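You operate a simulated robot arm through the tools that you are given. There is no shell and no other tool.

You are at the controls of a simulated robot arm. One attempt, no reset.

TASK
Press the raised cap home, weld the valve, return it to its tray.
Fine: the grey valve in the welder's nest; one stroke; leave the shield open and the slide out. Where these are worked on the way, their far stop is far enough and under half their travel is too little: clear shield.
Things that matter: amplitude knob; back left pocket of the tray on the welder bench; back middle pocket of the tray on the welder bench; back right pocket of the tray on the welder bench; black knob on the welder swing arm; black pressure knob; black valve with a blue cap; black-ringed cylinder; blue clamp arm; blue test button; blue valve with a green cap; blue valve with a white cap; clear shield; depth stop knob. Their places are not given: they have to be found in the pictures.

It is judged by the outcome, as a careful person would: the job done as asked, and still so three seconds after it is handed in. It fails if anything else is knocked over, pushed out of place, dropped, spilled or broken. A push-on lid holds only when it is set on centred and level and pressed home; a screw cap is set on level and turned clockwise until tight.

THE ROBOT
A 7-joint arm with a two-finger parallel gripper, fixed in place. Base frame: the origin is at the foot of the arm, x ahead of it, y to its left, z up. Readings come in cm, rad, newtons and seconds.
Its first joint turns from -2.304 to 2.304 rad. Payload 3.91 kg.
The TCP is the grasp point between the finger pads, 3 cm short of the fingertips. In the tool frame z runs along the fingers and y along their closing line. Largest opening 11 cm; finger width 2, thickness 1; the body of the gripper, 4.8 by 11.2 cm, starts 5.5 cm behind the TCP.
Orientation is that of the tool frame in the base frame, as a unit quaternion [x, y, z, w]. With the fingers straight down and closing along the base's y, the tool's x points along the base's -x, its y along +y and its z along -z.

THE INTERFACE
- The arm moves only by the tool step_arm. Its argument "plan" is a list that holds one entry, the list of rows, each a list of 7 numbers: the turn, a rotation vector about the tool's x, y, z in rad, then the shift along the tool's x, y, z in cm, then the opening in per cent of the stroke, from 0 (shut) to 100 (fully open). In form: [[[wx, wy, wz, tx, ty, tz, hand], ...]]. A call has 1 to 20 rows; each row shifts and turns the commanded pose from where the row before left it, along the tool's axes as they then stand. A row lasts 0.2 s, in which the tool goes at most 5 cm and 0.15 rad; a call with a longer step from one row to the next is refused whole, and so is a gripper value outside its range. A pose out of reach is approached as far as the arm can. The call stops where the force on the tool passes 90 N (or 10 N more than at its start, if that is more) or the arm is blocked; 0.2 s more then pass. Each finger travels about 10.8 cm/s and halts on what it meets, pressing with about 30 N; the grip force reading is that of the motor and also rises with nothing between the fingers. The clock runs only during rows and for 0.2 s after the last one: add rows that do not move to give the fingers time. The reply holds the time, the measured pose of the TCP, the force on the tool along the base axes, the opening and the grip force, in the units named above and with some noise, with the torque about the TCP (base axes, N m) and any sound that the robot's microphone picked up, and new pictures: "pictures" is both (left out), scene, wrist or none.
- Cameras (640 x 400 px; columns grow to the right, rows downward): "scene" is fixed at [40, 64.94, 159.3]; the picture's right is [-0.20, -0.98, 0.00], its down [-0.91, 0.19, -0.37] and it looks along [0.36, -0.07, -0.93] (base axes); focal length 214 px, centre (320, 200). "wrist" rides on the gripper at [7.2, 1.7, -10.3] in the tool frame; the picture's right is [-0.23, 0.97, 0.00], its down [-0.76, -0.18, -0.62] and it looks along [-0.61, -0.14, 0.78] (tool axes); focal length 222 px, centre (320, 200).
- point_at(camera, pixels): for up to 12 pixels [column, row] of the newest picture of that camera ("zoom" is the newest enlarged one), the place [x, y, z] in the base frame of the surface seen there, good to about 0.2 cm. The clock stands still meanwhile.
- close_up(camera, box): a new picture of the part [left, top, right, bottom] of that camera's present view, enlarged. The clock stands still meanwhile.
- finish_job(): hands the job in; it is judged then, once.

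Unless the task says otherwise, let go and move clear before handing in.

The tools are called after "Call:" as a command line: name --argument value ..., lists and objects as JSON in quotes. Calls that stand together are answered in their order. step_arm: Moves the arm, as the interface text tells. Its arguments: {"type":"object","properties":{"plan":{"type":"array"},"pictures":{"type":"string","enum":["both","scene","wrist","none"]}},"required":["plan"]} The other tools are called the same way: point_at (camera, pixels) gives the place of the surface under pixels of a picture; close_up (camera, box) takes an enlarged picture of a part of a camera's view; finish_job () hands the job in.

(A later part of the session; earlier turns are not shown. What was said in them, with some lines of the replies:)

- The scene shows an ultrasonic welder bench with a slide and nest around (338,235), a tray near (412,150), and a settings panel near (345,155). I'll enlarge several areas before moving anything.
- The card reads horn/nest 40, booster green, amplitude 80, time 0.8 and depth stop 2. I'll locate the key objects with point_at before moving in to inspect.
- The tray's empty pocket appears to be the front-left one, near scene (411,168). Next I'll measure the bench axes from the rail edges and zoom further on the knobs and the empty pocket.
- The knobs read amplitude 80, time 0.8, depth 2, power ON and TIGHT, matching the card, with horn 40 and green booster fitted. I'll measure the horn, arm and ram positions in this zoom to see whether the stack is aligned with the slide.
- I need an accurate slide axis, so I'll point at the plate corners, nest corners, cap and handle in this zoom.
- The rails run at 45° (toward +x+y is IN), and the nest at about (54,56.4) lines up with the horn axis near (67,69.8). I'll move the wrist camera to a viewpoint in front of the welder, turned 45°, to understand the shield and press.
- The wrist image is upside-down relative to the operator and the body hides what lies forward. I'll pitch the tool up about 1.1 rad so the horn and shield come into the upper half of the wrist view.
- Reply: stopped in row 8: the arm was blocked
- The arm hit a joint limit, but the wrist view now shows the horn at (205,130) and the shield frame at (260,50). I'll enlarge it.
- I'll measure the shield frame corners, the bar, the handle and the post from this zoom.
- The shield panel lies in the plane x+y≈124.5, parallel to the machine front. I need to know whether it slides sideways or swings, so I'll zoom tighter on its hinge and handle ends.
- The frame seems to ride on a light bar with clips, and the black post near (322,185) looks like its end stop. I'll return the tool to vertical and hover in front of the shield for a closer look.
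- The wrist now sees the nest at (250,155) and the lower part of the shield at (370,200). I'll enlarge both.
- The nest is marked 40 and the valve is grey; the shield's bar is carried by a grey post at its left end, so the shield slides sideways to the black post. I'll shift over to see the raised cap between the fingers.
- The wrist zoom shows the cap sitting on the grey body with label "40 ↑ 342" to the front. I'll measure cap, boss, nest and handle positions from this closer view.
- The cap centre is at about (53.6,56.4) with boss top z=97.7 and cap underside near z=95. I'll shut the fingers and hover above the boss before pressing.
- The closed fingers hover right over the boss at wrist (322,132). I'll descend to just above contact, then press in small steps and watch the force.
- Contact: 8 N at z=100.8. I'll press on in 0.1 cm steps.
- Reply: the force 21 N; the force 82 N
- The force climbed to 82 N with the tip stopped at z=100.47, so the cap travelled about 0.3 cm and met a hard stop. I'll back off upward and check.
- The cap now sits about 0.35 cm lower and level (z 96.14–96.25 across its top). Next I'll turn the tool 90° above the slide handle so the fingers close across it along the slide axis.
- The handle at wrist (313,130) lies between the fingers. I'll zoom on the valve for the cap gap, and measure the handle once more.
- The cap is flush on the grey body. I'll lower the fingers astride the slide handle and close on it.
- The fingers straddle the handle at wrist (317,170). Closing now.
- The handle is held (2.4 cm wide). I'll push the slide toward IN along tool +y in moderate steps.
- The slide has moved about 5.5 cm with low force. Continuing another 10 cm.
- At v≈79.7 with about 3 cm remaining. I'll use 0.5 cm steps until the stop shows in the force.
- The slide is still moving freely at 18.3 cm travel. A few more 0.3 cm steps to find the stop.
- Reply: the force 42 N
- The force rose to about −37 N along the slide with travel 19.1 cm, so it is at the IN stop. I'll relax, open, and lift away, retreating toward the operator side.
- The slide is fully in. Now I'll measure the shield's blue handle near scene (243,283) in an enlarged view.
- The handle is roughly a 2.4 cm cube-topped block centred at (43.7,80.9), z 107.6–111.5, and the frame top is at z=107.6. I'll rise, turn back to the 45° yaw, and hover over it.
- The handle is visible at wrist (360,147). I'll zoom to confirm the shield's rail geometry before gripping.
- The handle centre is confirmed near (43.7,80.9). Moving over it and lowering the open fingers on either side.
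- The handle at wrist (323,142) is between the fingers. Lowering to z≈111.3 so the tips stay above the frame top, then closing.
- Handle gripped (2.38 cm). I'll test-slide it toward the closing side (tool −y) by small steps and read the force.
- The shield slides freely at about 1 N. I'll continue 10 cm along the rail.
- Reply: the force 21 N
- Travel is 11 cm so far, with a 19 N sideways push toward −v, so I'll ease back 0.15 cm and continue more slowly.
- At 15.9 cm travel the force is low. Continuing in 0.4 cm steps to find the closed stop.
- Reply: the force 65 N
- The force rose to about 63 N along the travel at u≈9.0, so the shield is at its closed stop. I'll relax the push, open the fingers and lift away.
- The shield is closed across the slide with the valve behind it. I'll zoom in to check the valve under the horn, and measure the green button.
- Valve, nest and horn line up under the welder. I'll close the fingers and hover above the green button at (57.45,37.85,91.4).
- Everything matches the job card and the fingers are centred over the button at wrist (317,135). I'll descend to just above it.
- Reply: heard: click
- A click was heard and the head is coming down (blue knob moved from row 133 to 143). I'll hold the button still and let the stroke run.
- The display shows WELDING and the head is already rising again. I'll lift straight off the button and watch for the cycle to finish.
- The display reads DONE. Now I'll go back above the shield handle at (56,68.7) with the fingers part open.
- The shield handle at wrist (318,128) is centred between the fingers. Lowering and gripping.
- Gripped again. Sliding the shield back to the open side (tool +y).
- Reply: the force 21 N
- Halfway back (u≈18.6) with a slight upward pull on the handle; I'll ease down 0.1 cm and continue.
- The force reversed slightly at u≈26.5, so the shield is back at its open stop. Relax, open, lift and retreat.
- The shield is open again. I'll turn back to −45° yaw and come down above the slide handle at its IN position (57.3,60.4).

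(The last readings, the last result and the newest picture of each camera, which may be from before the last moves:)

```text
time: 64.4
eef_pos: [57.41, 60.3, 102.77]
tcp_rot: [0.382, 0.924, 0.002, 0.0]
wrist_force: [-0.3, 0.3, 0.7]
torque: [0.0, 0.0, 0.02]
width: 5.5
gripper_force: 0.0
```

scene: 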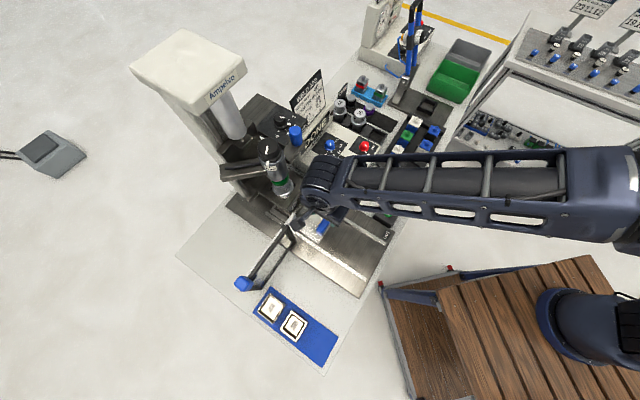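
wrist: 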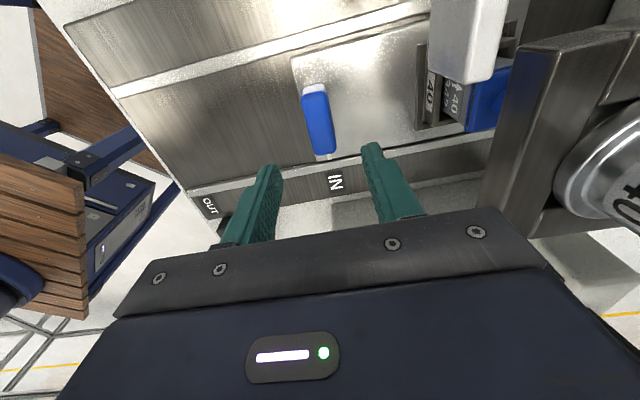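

The slide handle at wrist (318,118) is centred. Lowering and gripping it.

Call:
step_arm --plan '[[[0, 0, 0, 0, 0, 4, 50], [0, 0, 0, 0, 0, 4, 50], [0, 0, 0, 0, 0, 1.9, 50], [0, 0, 0, 0, 0, 0, 50], [0, 0, 0, 0, 0, 0, 0], [0, 0, 0, 0, 0, 0, 0], [0, 0, 0, 0, 0, 0, 0]]]' --pictures "wrist"

```text
time: 66.0
eef_pos: [57.38, 60.35, 92.69]
tcp_rot: [0.382, 0.924, 0.001, 0.0]
wrist_force: [-12.8, -14.3, -2.2]
torque: [-0.15, 0.23, -0.61]
width: 2.41
gripper_force: 44.9
```

wrist: 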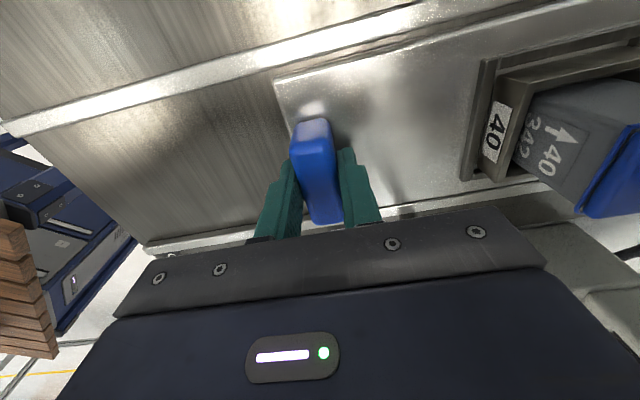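

Gripped. There is a visible seam line at the cap edge after welding. Now pulling the slide out along tool −y.

Call:
step_arm --plan '[[[0, 0, 0, 0, -0.5, 0, 0], [0, 0, 0, 0, -1, 0, 0], [0, 0, 0, 0, -1, 0, 0], [0, 0, 0, 0, -1, 0, 0], [0, 0, 0, 0, -1, 0, 0], [0, 0, 0, 0, -1, 0, 0], [0, 0, 0, 0, -1, 0, 0], [0, 0, 0, 0, -1, 0, 0], [0, 0, 0, 0, -1, 0, 0], [0, 0, 0, 0, -1, 0, 0], [0, 0, 0, 0, -1, 0, 0], [0, 0, 0, 0, -1, 0, 0], [0, 0, 0, 0, -1, 0, 0]]]'

```text
time: 68.8
eef_pos: [48.58, 51.6, 92.7]
tcp_rot: [0.382, 0.924, 0.002, 0.0]
wrist_force: [6.8, -5.1, 4.4]
torque: [-1.24, -0.28, -0.48]
width: 2.38
gripper_force: 45.2
```

scene: 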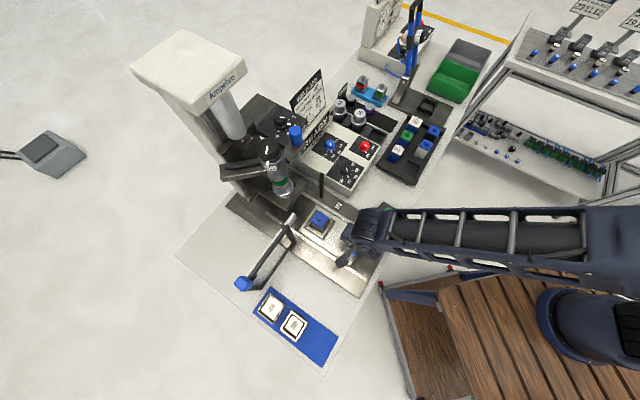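
wrist: 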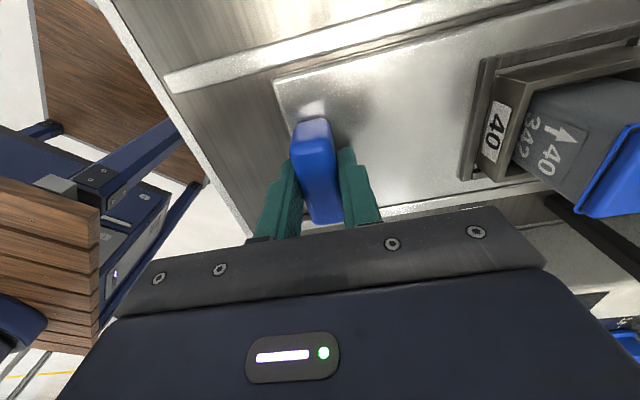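

Call:
step_arm --plan '[[[0, 0, 0, 0, -1, 0, 0], [0, 0, 0, 0, -1, 0, 0], [0, 0, 0, 0, -1, 0, 0], [0, 0, 0, 0, -1, 0, 0], [0, 0, 0, 0, -1, 0, 0], [0, 0, 0, 0, -1, 0, 0], [0, 0, 0, 0, -0.4, 0, 0]]]' --pictures "none"

```text
time: 70.4
eef_pos: [44.02, 47.12, 92.78]
tcp_rot: [0.381, 0.925, 0.001, -0.001]
wrist_force: [-0.1, 1.5, 5.1]
torque: [0.25, 0.73, -0.53]
width: 2.41
gripper_force: 44.9
```

Call:
step_arm --plan '[[[0, 0, 0, 0, -0.2, 0, 0], [0, 0, 0, 0, -0.2, 0, 0], [0, 0, 0, 0, -0.2, 0, 0]]]' --pictures "none"

```text
time: 71.2
eef_pos: [43.76, 46.84, 92.81]
tcp_rot: [0.382, 0.924, 0.003, 0.001]
wrist_force: [24.9, 36.7, -7.3]
torque: [-0.98, -0.35, -0.22]
width: 2.39
gripper_force: 44.9
```

The slide has reached its OUT stop (43 N). I'll relax, release, and lift clear of the handle.

Call:
step_arm --plan '[[[0, 0, 0, 0, 0.3, 0, 0], [0, 0, 0, 0, 0, 0, 50], [0, 0, 0, 0, 0, 0, 50], [0, 0, 0, 0, 0, -2, 50], [0, 0, 0, 0, 0, -4, 50], [0, 0, 0, 0, 0, -4.5, 50], [0, 0, 0, 0, 0, -4.5, 50]]]'

```text
time: 72.8
eef_pos: [43.91, 46.94, 107.68]
tcp_rot: [0.383, 0.924, 0.001, 0.0]
wrist_force: [0.3, 0.1, 0.5]
torque: [-0.02, 0.01, 0.01]
width: 5.5
gripper_force: 0.1
```

scene: 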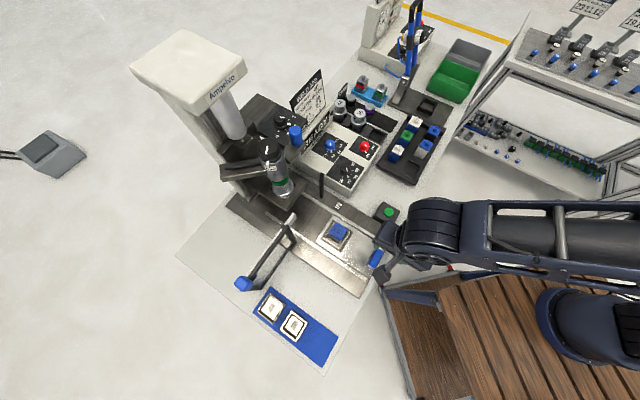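
wrist: 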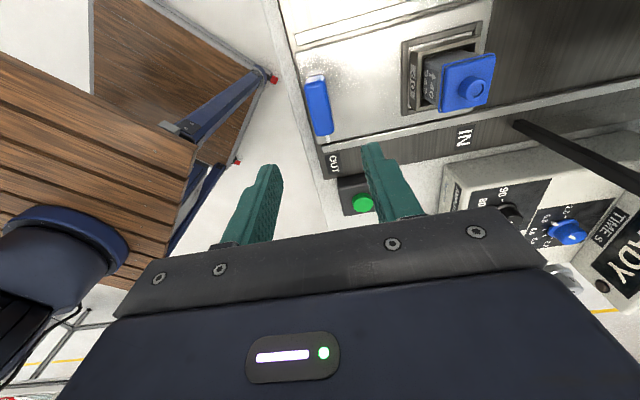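

The slide is out and the display is back to READY. I'll zoom on the welded valve and the tray, and measure the tray.

Call:
close_up --camera "wrist" --box '[390, 20, 520, 120]'

Call:
close_up --camera "scene" --box '[375, 105, 450, 190]'

Call:
point_at --camera "scene" --pixels '[[410, 168], [404, 167], [418, 169], [412, 162], [409, 173], [426, 143], [421, 143], [431, 146], [398, 149], [400, 160], [422, 150], [405, 180]]'

```text
4.00 times, centred on (455, 70) of wrist
```

zoom: 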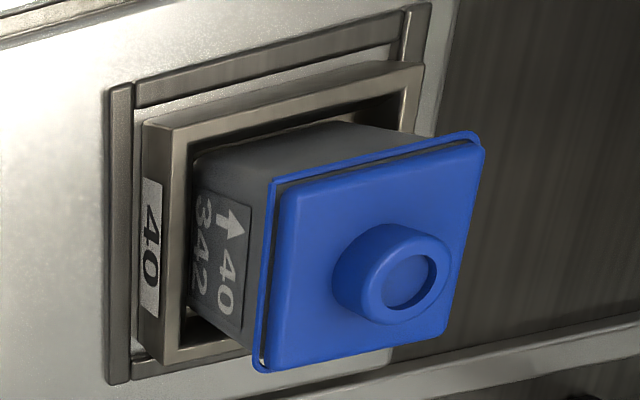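

```text
4.71 times, centred on (412, 148) of scene
```

zoom: 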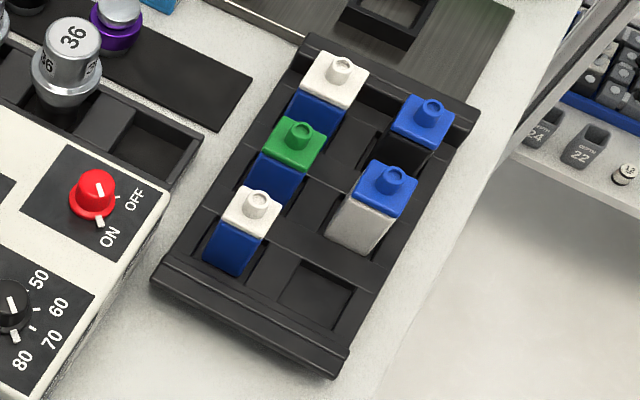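

```text
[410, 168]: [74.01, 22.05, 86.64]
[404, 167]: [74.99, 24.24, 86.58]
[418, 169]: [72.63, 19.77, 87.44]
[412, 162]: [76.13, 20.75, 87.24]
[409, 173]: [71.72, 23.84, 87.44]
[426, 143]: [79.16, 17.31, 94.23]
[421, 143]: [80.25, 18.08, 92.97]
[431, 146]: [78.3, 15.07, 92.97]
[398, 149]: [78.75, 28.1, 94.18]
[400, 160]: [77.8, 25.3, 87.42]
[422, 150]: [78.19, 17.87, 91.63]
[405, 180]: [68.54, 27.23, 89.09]
```

The weld shows an even bead around the cap. Now I'll measure boss centres and the empty pocket's corners in this tray zoom.

Call:
point_at --camera "zoom" --pixels '[[341, 65], [299, 128], [257, 199], [431, 106], [396, 176], [304, 262], [354, 290], [330, 330], [280, 300], [317, 297], [300, 290], [335, 300]]'

Call:
close_up --camera "scene" --box '[392, 150, 432, 185]'

```text
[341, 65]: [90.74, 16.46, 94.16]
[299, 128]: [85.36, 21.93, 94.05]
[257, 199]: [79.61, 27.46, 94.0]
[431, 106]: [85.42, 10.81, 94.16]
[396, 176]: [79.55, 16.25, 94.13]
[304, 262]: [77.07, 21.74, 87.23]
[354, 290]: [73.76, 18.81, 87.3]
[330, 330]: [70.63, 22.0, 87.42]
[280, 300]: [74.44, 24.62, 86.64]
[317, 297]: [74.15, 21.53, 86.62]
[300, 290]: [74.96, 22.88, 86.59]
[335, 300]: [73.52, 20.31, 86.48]
```

```text
11.43 times, centred on (412, 168) of scene
```

zoom: 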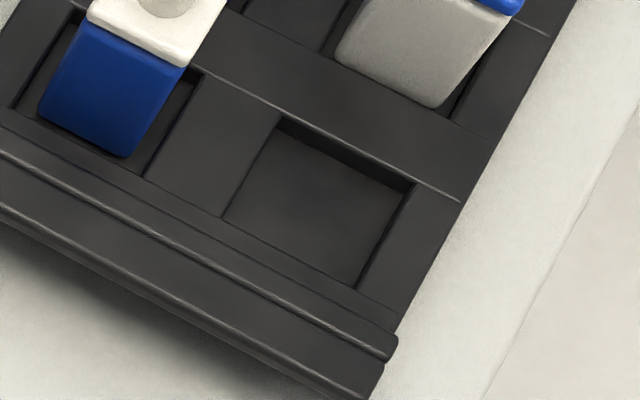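

Call:
point_at --camera "zoom" --pixels '[[272, 116], [417, 182], [360, 292], [220, 216], [283, 135], [405, 190], [357, 280], [228, 215], [316, 205]]'

```text
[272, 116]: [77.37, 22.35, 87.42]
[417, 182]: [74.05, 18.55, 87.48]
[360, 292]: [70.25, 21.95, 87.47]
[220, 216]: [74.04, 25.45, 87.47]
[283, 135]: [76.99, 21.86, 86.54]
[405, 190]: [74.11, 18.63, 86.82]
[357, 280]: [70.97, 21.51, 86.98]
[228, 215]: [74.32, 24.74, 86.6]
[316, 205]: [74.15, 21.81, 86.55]
```

Floor z=86.6, pocket centre ≈(73.95,21.85), and neighbouring valves have cap tops at z≈93. I'll turn back to 45° yaw and hover above the valve in the nest.

Call:
step_arm --plan '[[[0, 0, -0.1309, 0, 0, -0.3, 60], [0, 0, -0.1309, 0, 0, -0.3, 60], [0, 0, -0.1309, 0, 0, -0.3, 60], [0, 0, -0.1309, 0, 0, -0.3, 60], [0, 0, -0.1309, 0, 0, -0.3, 60], [0, 0, -0.1309, 0, 0, -0.3, 60], [0, 0, -0.1309, 0, 0, 0, 60], [0, 0, -0.1309, 0, 0, 0, 60], [0, 0, -0.1309, 0, 0, 0, 60], [0, 0, -0.1309, 0, 0, 0, 60], [0, 0, -0.1309, 0, 0, 0, 60], [0, 0, -0.1309, 0, 0, 0, 60], [0, 0, 0, -4.0, 0, 0, 60], [0, 0, 0, -4.0, 0, 0, 60], [0, 0, 0, -4.0, 0, 0, 60], [0, 0, 0, 0, 0, 0, 60]]]'

```text
time: 76.2
eef_pos: [52.35, 55.33, 109.51]
tcp_rot: [-0.384, 0.924, 0.002, 0.001]
wrist_force: [-0.4, 0.1, -0.4]
torque: [0.0, 0.02, 0.03]
width: 6.6
gripper_force: 0.1
```

scene: 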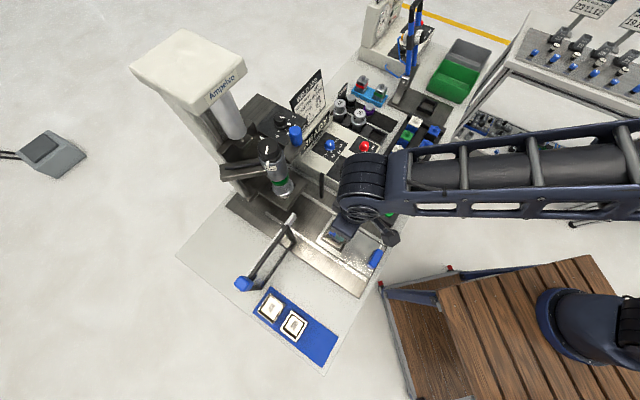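
wrist: 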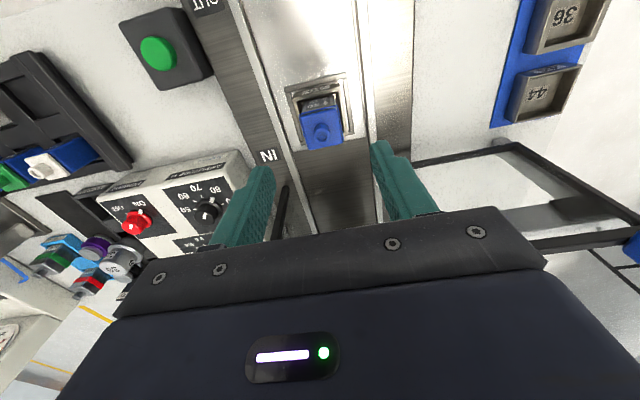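

Call:
close_up --camera "wrist" --box '[280, 70, 370, 160]'

Call:
point_at --camera "wrist" --pixels '[[323, 130], [301, 112], [338, 108], [343, 143], [310, 149], [315, 140], [335, 122]]'

```text
4.44 times, centred on (325, 115) of wrist
```

zoom: 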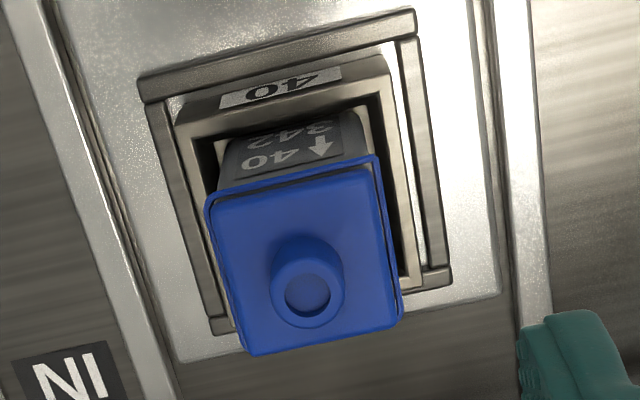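

```text
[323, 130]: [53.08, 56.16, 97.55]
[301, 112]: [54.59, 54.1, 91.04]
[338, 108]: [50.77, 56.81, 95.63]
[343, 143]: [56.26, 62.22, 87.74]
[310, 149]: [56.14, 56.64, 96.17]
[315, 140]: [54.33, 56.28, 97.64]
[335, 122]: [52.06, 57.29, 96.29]
```

Call:
point_at --camera "zoom" --pixels '[[307, 290], [222, 212], [366, 183], [388, 310], [252, 343], [300, 240], [207, 205], [376, 165], [350, 280]]'

```text
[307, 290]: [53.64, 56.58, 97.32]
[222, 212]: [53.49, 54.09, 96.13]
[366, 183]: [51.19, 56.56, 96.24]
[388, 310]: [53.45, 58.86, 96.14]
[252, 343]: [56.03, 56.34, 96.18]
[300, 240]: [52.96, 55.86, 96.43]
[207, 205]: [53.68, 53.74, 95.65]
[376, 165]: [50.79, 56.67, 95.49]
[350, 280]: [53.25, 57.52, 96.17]
```

The valve centre is at (53.54,56.46), cap top level at z≈96.2. I'll align and descend with fingers open.

Call:
step_arm --plan '[[[0, 0, 0, -1.64, -0.05, 2, 60], [0, 0, 0, 0, 0, 4, 60], [0, 0, 0, 0, 0, 4, 60], [0, 0, 0, 0, 0, 2, 60], [0, 0, 0, 0, 0, 2.1, 60], [0, 0, 0, 0, 0, 0, 60]]]'

```text
time: 77.6
eef_pos: [53.53, 56.67, 95.48]
tcp_rot: [-0.383, 0.924, 0.001, 0.001]
wrist_force: [-0.2, -0.5, 0.2]
torque: [0.0, -0.02, 0.02]
width: 6.56
gripper_force: 0.0
```

scene: 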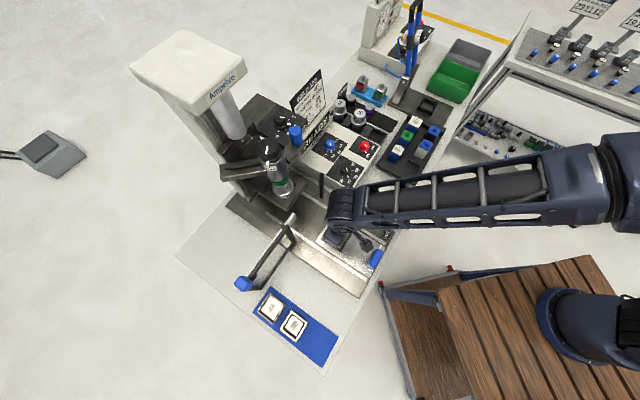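
wrist: 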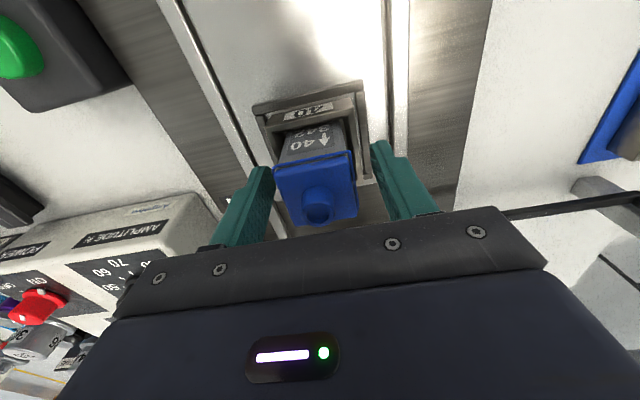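

Fingers straddle the cap at wrist (315,190). A small 0.12 cm centring shift, then close.

Call:
step_arm --plan '[[[0, 0, 0, 0.05, -0.12, 0, 60], [0, 0, 0, 0, 0, 0, 0], [0, 0, 0, 0, 0, 0, 0], [0, 0, 0, 0, 0, 0, 0]]]' --pictures "wrist"

```text
time: 78.6
eef_pos: [53.6, 56.25, 95.55]
tcp_rot: [-0.383, 0.924, 0.001, 0.0]
wrist_force: [0.1, 0.1, 0.3]
torque: [0.02, 0.0, -0.02]
width: 3.94
gripper_force: 29.9
```

wrist: 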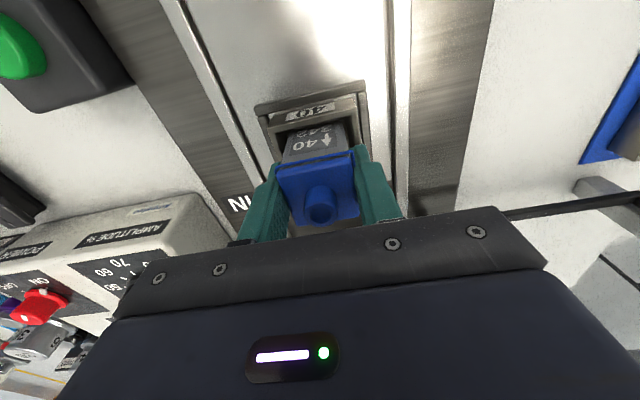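

Gripped at 3.94 cm. Lifting straight up slowly.

Call:
step_arm --plan '[[[0, 0, 0, 0, 0, -0.3, 0], [0, 0, 0, 0, 0, -0.5, 0], [0, 0, 0, 0, 0, -1, 0], [0, 0, 0, 0, 0, -1.5, 0], [0, 0, 0, 0, 0, -2, 0]]]'

```text
time: 79.8
eef_pos: [53.63, 56.45, 100.78]
tcp_rot: [-0.384, 0.923, 0.001, 0.001]
wrist_force: [0.4, -0.3, -1.6]
torque: [-0.02, 0.0, -0.01]
width: 3.93
gripper_force: 29.7
```

scene: 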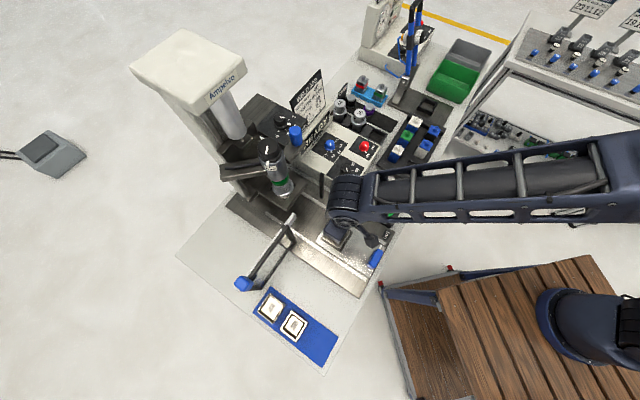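
wrist: 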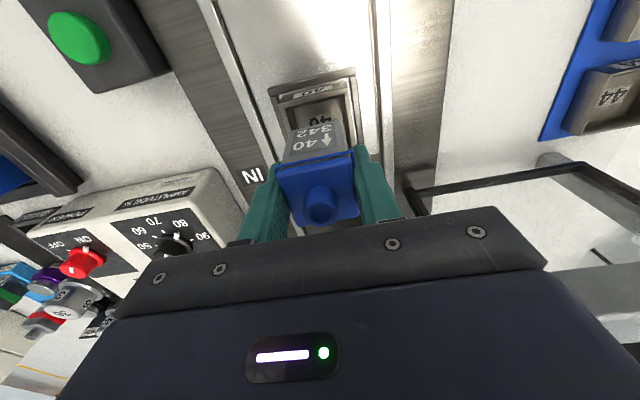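

The valve came up cleanly and the nest below is empty. Lifting further and carrying it to above the front-left pocket at (73.95,21.85).

Call:
step_arm --plan '[[[0, 0, 0, 0, 0, -3, 0], [0, 0, 0, 0, 0, -4, 0], [0, 0, 0, 0, 0, -4, 0], [0, 0, 0, 0.5, -2, 0, 0], [0, 0, 0, 1.01, -3.68, 0, 0], [0, 0, 0, 1.01, -3.68, 0, 0], [0, 0, 0, 1.01, -3.68, 0, 0], [0, 0, 0, 1.01, -3.68, 0, 0], [0, 0, 0, 1.01, -3.68, 0, 0], [0, 0, 0, 1.01, -3.68, 0, 0], [0, 0, 0, 1.01, -3.68, 0, 0], [0, 0, 0, 1.01, -3.68, 0, 0], [0, 0, 0, 1.01, -3.68, 0, 0], [0, 0, 0, 0.51, -2, 0, 0], [0, 0, 0, 0, -1.7, 0, 0], [0, 0, 0, 0, 0, 0, 0]]]'

```text
time: 83.2
eef_pos: [74.02, 21.78, 111.68]
tcp_rot: [-0.383, 0.924, 0.002, 0.001]
wrist_force: [0.1, 0.4, -1.2]
torque: [0.01, 0.01, 0.0]
width: 3.92
gripper_force: 30.0
```

scene: 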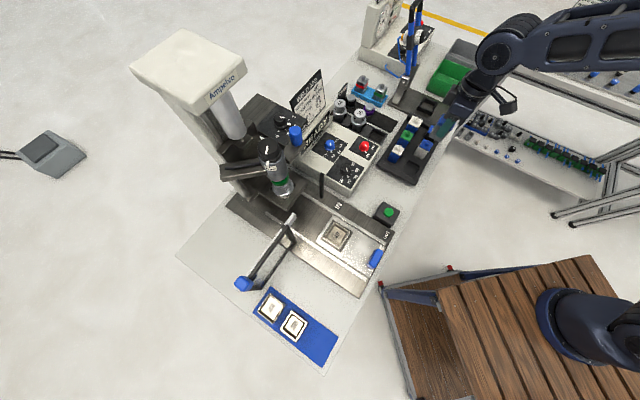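
wrist: 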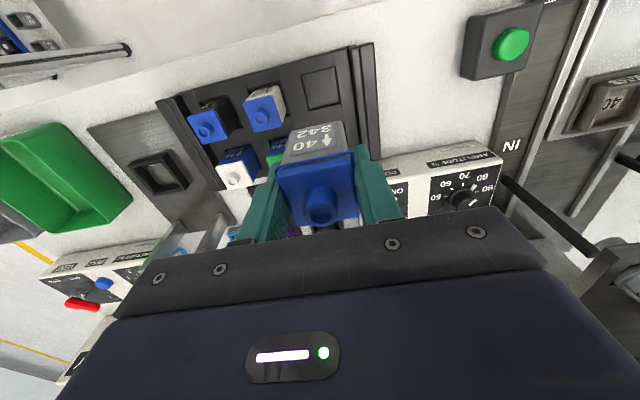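

The slide nest is now empty and the open pocket shows at wrist (322,88). I'll zoom and measure the pocket from here before lowering.

Call:
close_up --camera "wrist" --box '[180, 40, 380, 190]'

Call:
point_at --camera "wrist" --pixels '[[302, 74], [336, 66], [342, 102], [309, 110], [322, 88], [292, 140], [345, 137], [290, 160], [350, 158]]'

```text
2.67 times, centred on (280, 115) of wrist
```

zoom: 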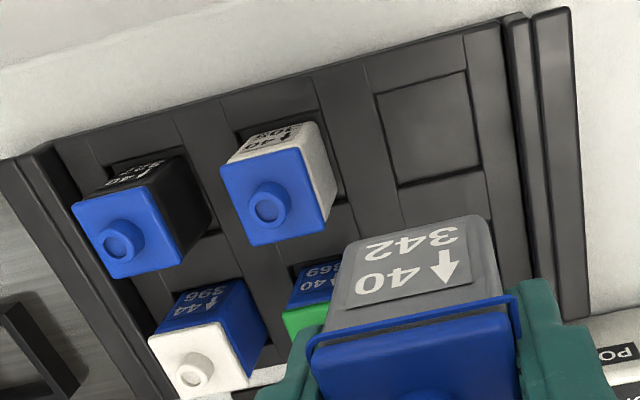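

```text
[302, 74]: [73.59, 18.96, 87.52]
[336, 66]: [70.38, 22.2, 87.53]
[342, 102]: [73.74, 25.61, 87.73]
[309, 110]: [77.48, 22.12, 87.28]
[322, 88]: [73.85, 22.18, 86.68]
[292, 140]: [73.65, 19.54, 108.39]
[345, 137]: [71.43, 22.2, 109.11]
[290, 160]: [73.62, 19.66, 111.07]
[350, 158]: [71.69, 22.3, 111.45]
```

The pocket centre reads about (73.9,22.0), with valve labels all facing the operator like the held one. Lowering with a tiny 0.15 cm correction, stopping above the pocket.

Call:
step_arm --plan '[[[0, 0, 0, 0, 0.15, 3, 0], [0, 0, 0, 0, 0, 4, 0], [0, 0, 0, 0, 0, 4, 0], [0, 0, 0, 0, 0, 3, 0], [0, 0, 0, 0, 0, 1.5, 0], [0, 0, 0, 0, 0, 0, 0]]]'

```text
time: 84.6
eef_pos: [73.76, 21.88, 96.26]
tcp_rot: [-0.384, 0.923, 0.002, 0.001]
wrist_force: [0.1, 0.2, -1.8]
torque: [-0.01, -0.02, -0.01]
width: 3.92
gripper_force: 29.9
```

scene: 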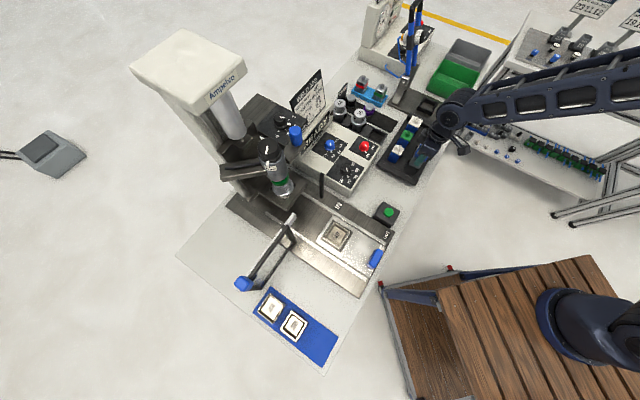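
wrist: 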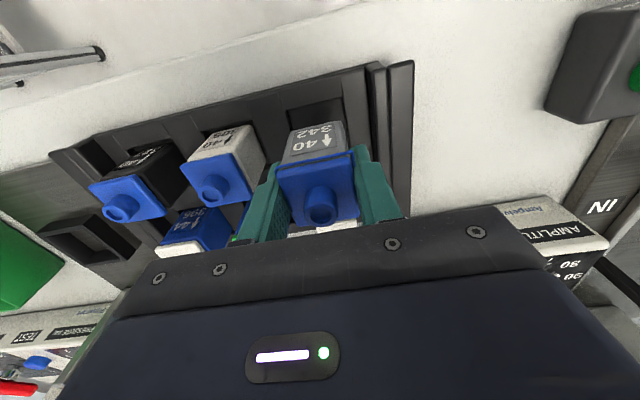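

Call:
close_up --camera "wrist" --box '[250, 80, 390, 190]'

Call:
close_up --camera "scene" --box '[380, 110, 460, 190]'

```text
3.64 times, centred on (320, 135) of wrist
```

zoom: 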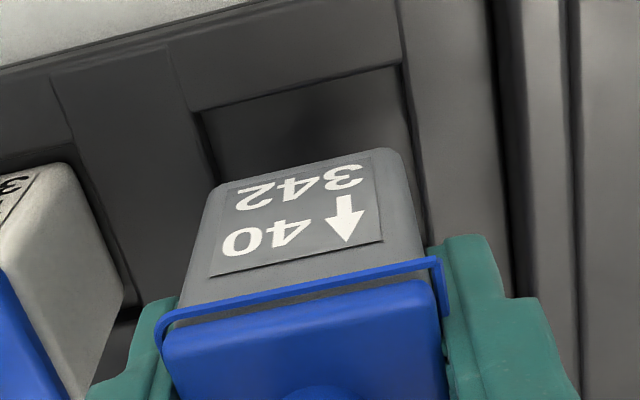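

```text
5.00 times, centred on (420, 150) of scene
```

zoom: 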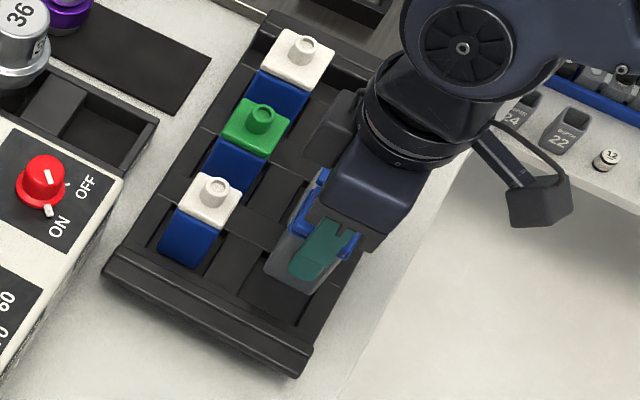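

The valve sits squarely over the pocket. Lowering further with small steps near the floor.

Call:
step_arm --plan '[[[0, 0, 0, -0.1, 0, 1.5, 0], [0, 0, 0, 0, 0, 1, 0], [0, 0, 0, 0, 0, 0.5, 0], [0, 0, 0, 0, 0, 0.3, 0]]]' --pictures "wrist"

```text
time: 85.6
eef_pos: [73.86, 22.0, 92.92]
tcp_rot: [-0.383, 0.924, 0.001, 0.001]
wrist_force: [0.2, 0.7, -1.3]
torque: [0.0, -0.02, 0.0]
width: 3.94
gripper_force: 30.4
```

wrist: 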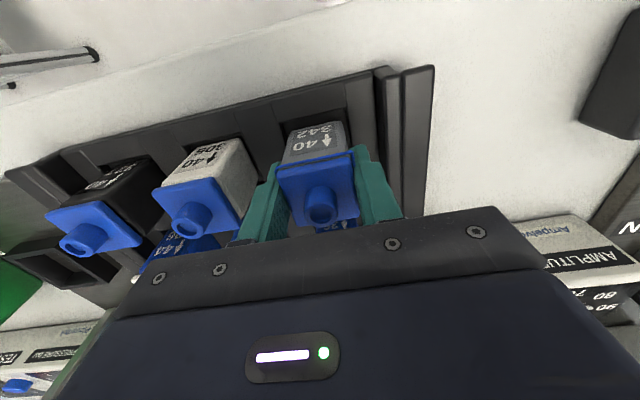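

Call:
step_arm --plan '[[[0, 0, 0, 0, 0, 0.2, 0], [0, 0, 0, 0, 0, 0.2, 0], [0, 0, 0, 0, 0, 0.15, 0]]]' --pictures "none"

```text
time: 86.4
eef_pos: [73.86, 22.04, 92.4]
tcp_rot: [-0.383, 0.924, 0.001, 0.001]
wrist_force: [0.1, -0.3, -1.3]
torque: [0.01, -0.01, 0.0]
width: 3.97
gripper_force: 30.2
```

Call:
step_arm --plan '[[[0, 0, 0, 0, 0, 0.15, 0], [0, 0, 0, 0, 0, 0.1, 0]]]' --pictures "wrist"

```text
time: 87.0
eef_pos: [73.92, 22.05, 92.2]
tcp_rot: [-0.383, 0.924, 0.0, 0.001]
wrist_force: [-3.5, -1.5, 12.2]
torque: [-0.12, 0.2, -0.03]
width: 3.98
gripper_force: 30.1
```

wrist: 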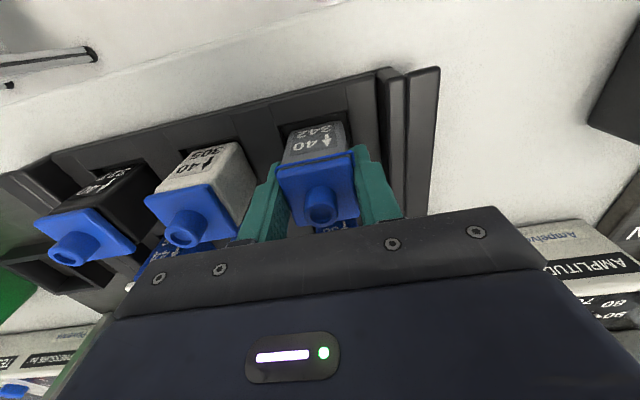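

Contact (12 N) at z=92.2, matching the expected pocket floor height. I'll check the seating in a zoom before releasing.

Call:
close_up --camera "wrist" --box '[250, 90, 390, 200]'

Call:
point_at --camera "wrist" --pixels '[[321, 204], [185, 229], [68, 247], [290, 190], [345, 180], [165, 205], [285, 160], [345, 150], [316, 128]]'

```text
3.64 times, centred on (320, 145) of wrist
```

zoom: 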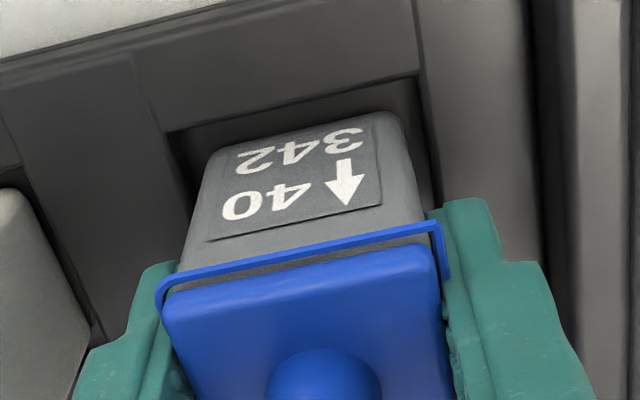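

```text
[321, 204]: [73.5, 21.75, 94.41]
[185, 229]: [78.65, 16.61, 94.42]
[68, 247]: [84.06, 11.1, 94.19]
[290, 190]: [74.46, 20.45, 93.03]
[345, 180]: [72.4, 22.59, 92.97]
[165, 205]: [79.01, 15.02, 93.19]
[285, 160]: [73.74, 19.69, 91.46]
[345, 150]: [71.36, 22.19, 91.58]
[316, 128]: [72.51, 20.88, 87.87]
```

Its boss top (z 94.4) now matches its neighbours' (94.2–94.4), so it is seated. Easing off and opening just enough (48%) to clear the cap and the tray rim.

Call:
step_arm --plan '[[[0, 0, 0, 0, 0, -0.1, 0], [0, 0, 0, 0, 0, 0, 48], [0, 0, 0, 0, 0, 0, 48], [0, 0, 0, 0, 0, 0, 48]]]' --pictures "wrist"

```text
time: 88.0
eef_pos: [74.08, 22.13, 92.3]
tcp_rot: [-0.383, 0.924, 0.001, 0.0]
wrist_force: [0.1, 1.2, 0.8]
torque: [-0.04, 0.0, -0.01]
width: 5.27
gripper_force: 0.1
```

wrist: 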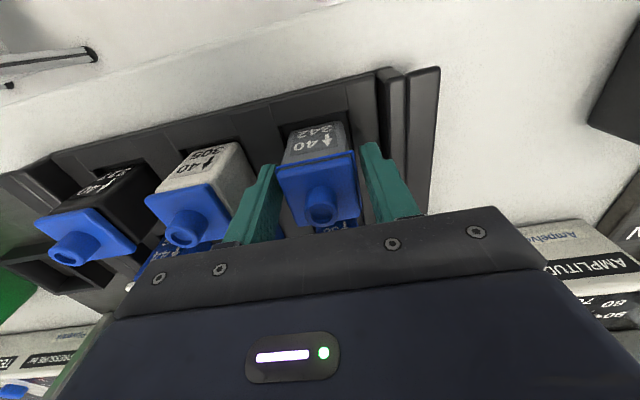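

The fingers are clear on both sides. Lifting straight up and backing away.

Call:
step_arm --plan '[[[0, 0, 0, 0, 0, -1, 48], [0, 0, 0, 0, 0, -2, 48], [0, 0, 0, 0, 0, -4, 48], [0, 0, 0, 0, 0, -4.5, 48], [0, 0, 0, 0, 0, -4.5, 48], [0, 0, 0, 4.5, 0, -1, 48], [0, 0, 0, 4.5, 0, 0, 48], [0, 0, 0, 4, 0, 0, 48]]]'

Call:
close_up --camera "scene" --box '[375, 105, 450, 190]'

Call:
close_up --camera "scene" --box '[220, 100, 410, 320]'

```text
time: 89.8
eef_pos: [64.87, 12.65, 109.18]
tcp_rot: [-0.384, 0.923, 0.001, 0.0]
wrist_force: [0.3, -0.1, -0.6]
torque: [0.01, 0.01, -0.01]
width: 5.26
gripper_force: 0.0
```

scene: 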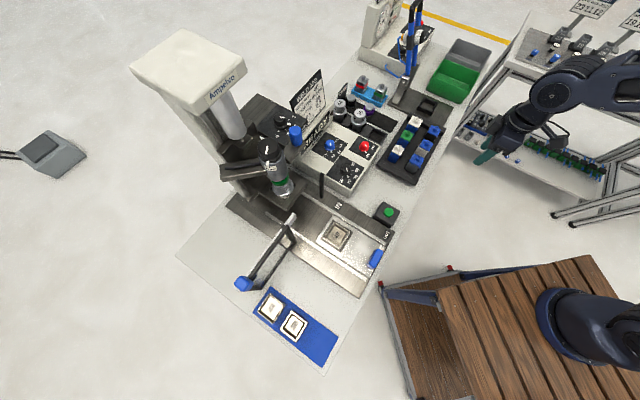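
wrist: 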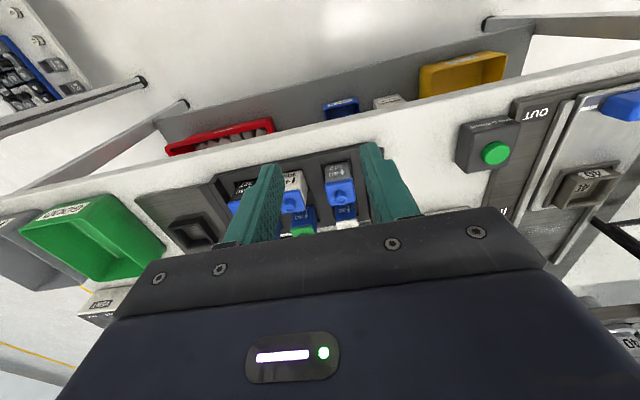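

```text
4.71 times, centred on (412, 148) of scene
```

zoom: 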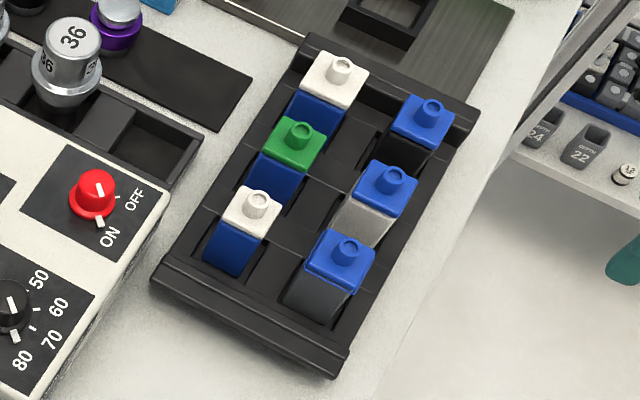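

```text
1.82 times, centred on (315, 210) of scene
```

zoom: 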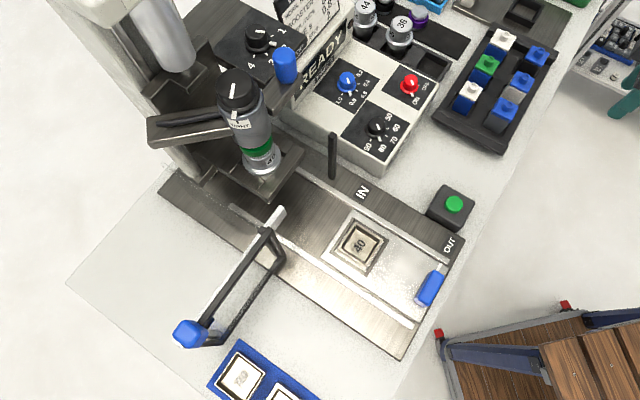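

The valve stands in the front-left pocket, the shield is open on the left and the slide is at OUT. A last measurement of valve level, slide and shield positions before handing in.

Call:
point_at --camera "scene" --pixels '[[418, 158.5], [412, 160], [423, 163], [416, 165], [376, 258], [240.8, 282.8], [338, 237]]'

Call:
step_arm --plan '[[[0, 0, 0, 0, 0, -3, 48], [0, 0, 0, 0, 0, 0, 48], [0, 0, 0, 0, 0, 0, 48]]]' --pictures "scene"

```text
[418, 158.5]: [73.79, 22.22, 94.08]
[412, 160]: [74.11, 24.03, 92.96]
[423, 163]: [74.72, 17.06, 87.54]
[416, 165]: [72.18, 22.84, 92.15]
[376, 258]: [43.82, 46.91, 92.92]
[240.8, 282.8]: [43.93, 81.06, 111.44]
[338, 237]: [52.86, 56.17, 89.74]
```

```text
time: 90.6
eef_pos: [64.83, 12.75, 112.39]
tcp_rot: [-0.384, 0.923, 0.001, 0.0]
wrist_force: [0.8, -0.2, -0.2]
torque: [-0.03, -0.01, -0.01]
width: 5.29
gripper_force: 0.0
```

scene: 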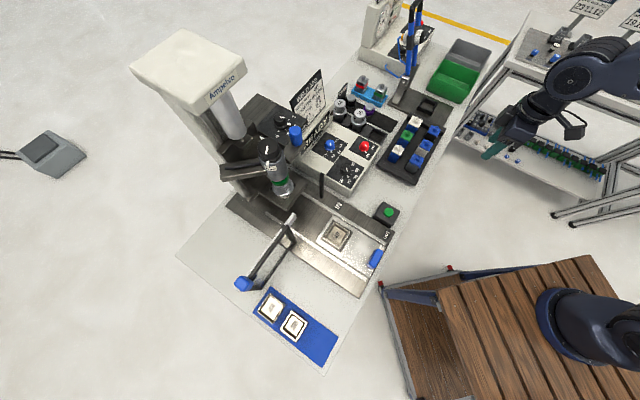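

The slide handle (43.8,46.9) and shield handle (43.9,81.1) are back where they started. The welded valve stands seated in its pocket, boss top z≈94.1, and the gripper is empty and clear. I'm handing the job in.

Call:
finish_job

```text
The job is handed in.
```

The job is handed in: the grey valve's cap is pressed home and welded, and the valve is back in its tray. The job's verdict has not come back to me.

- **Cap:** I pressed it down about 0.3 cm until it hit a hard stop at 82 N. It sat flush and level afterwards.
- **Weld:** I pressed the start button once, with the slide in and the shield closed. The settings matched the job card: horn and nest 40, green booster, amplitude 80, time 0.8, depth stop 2. The display went from WELDING to DONE, and there is an even bead around the cap.
- **Tray:** The valve is in the front left pocket, the only empty one. Its label faces the operator and it sits at the same height as its neighbours.
- **Bench:** The shield is open and the slide is out, both back where they started. I saw nothing knocked over or moved, and the gripper is empty and clear.
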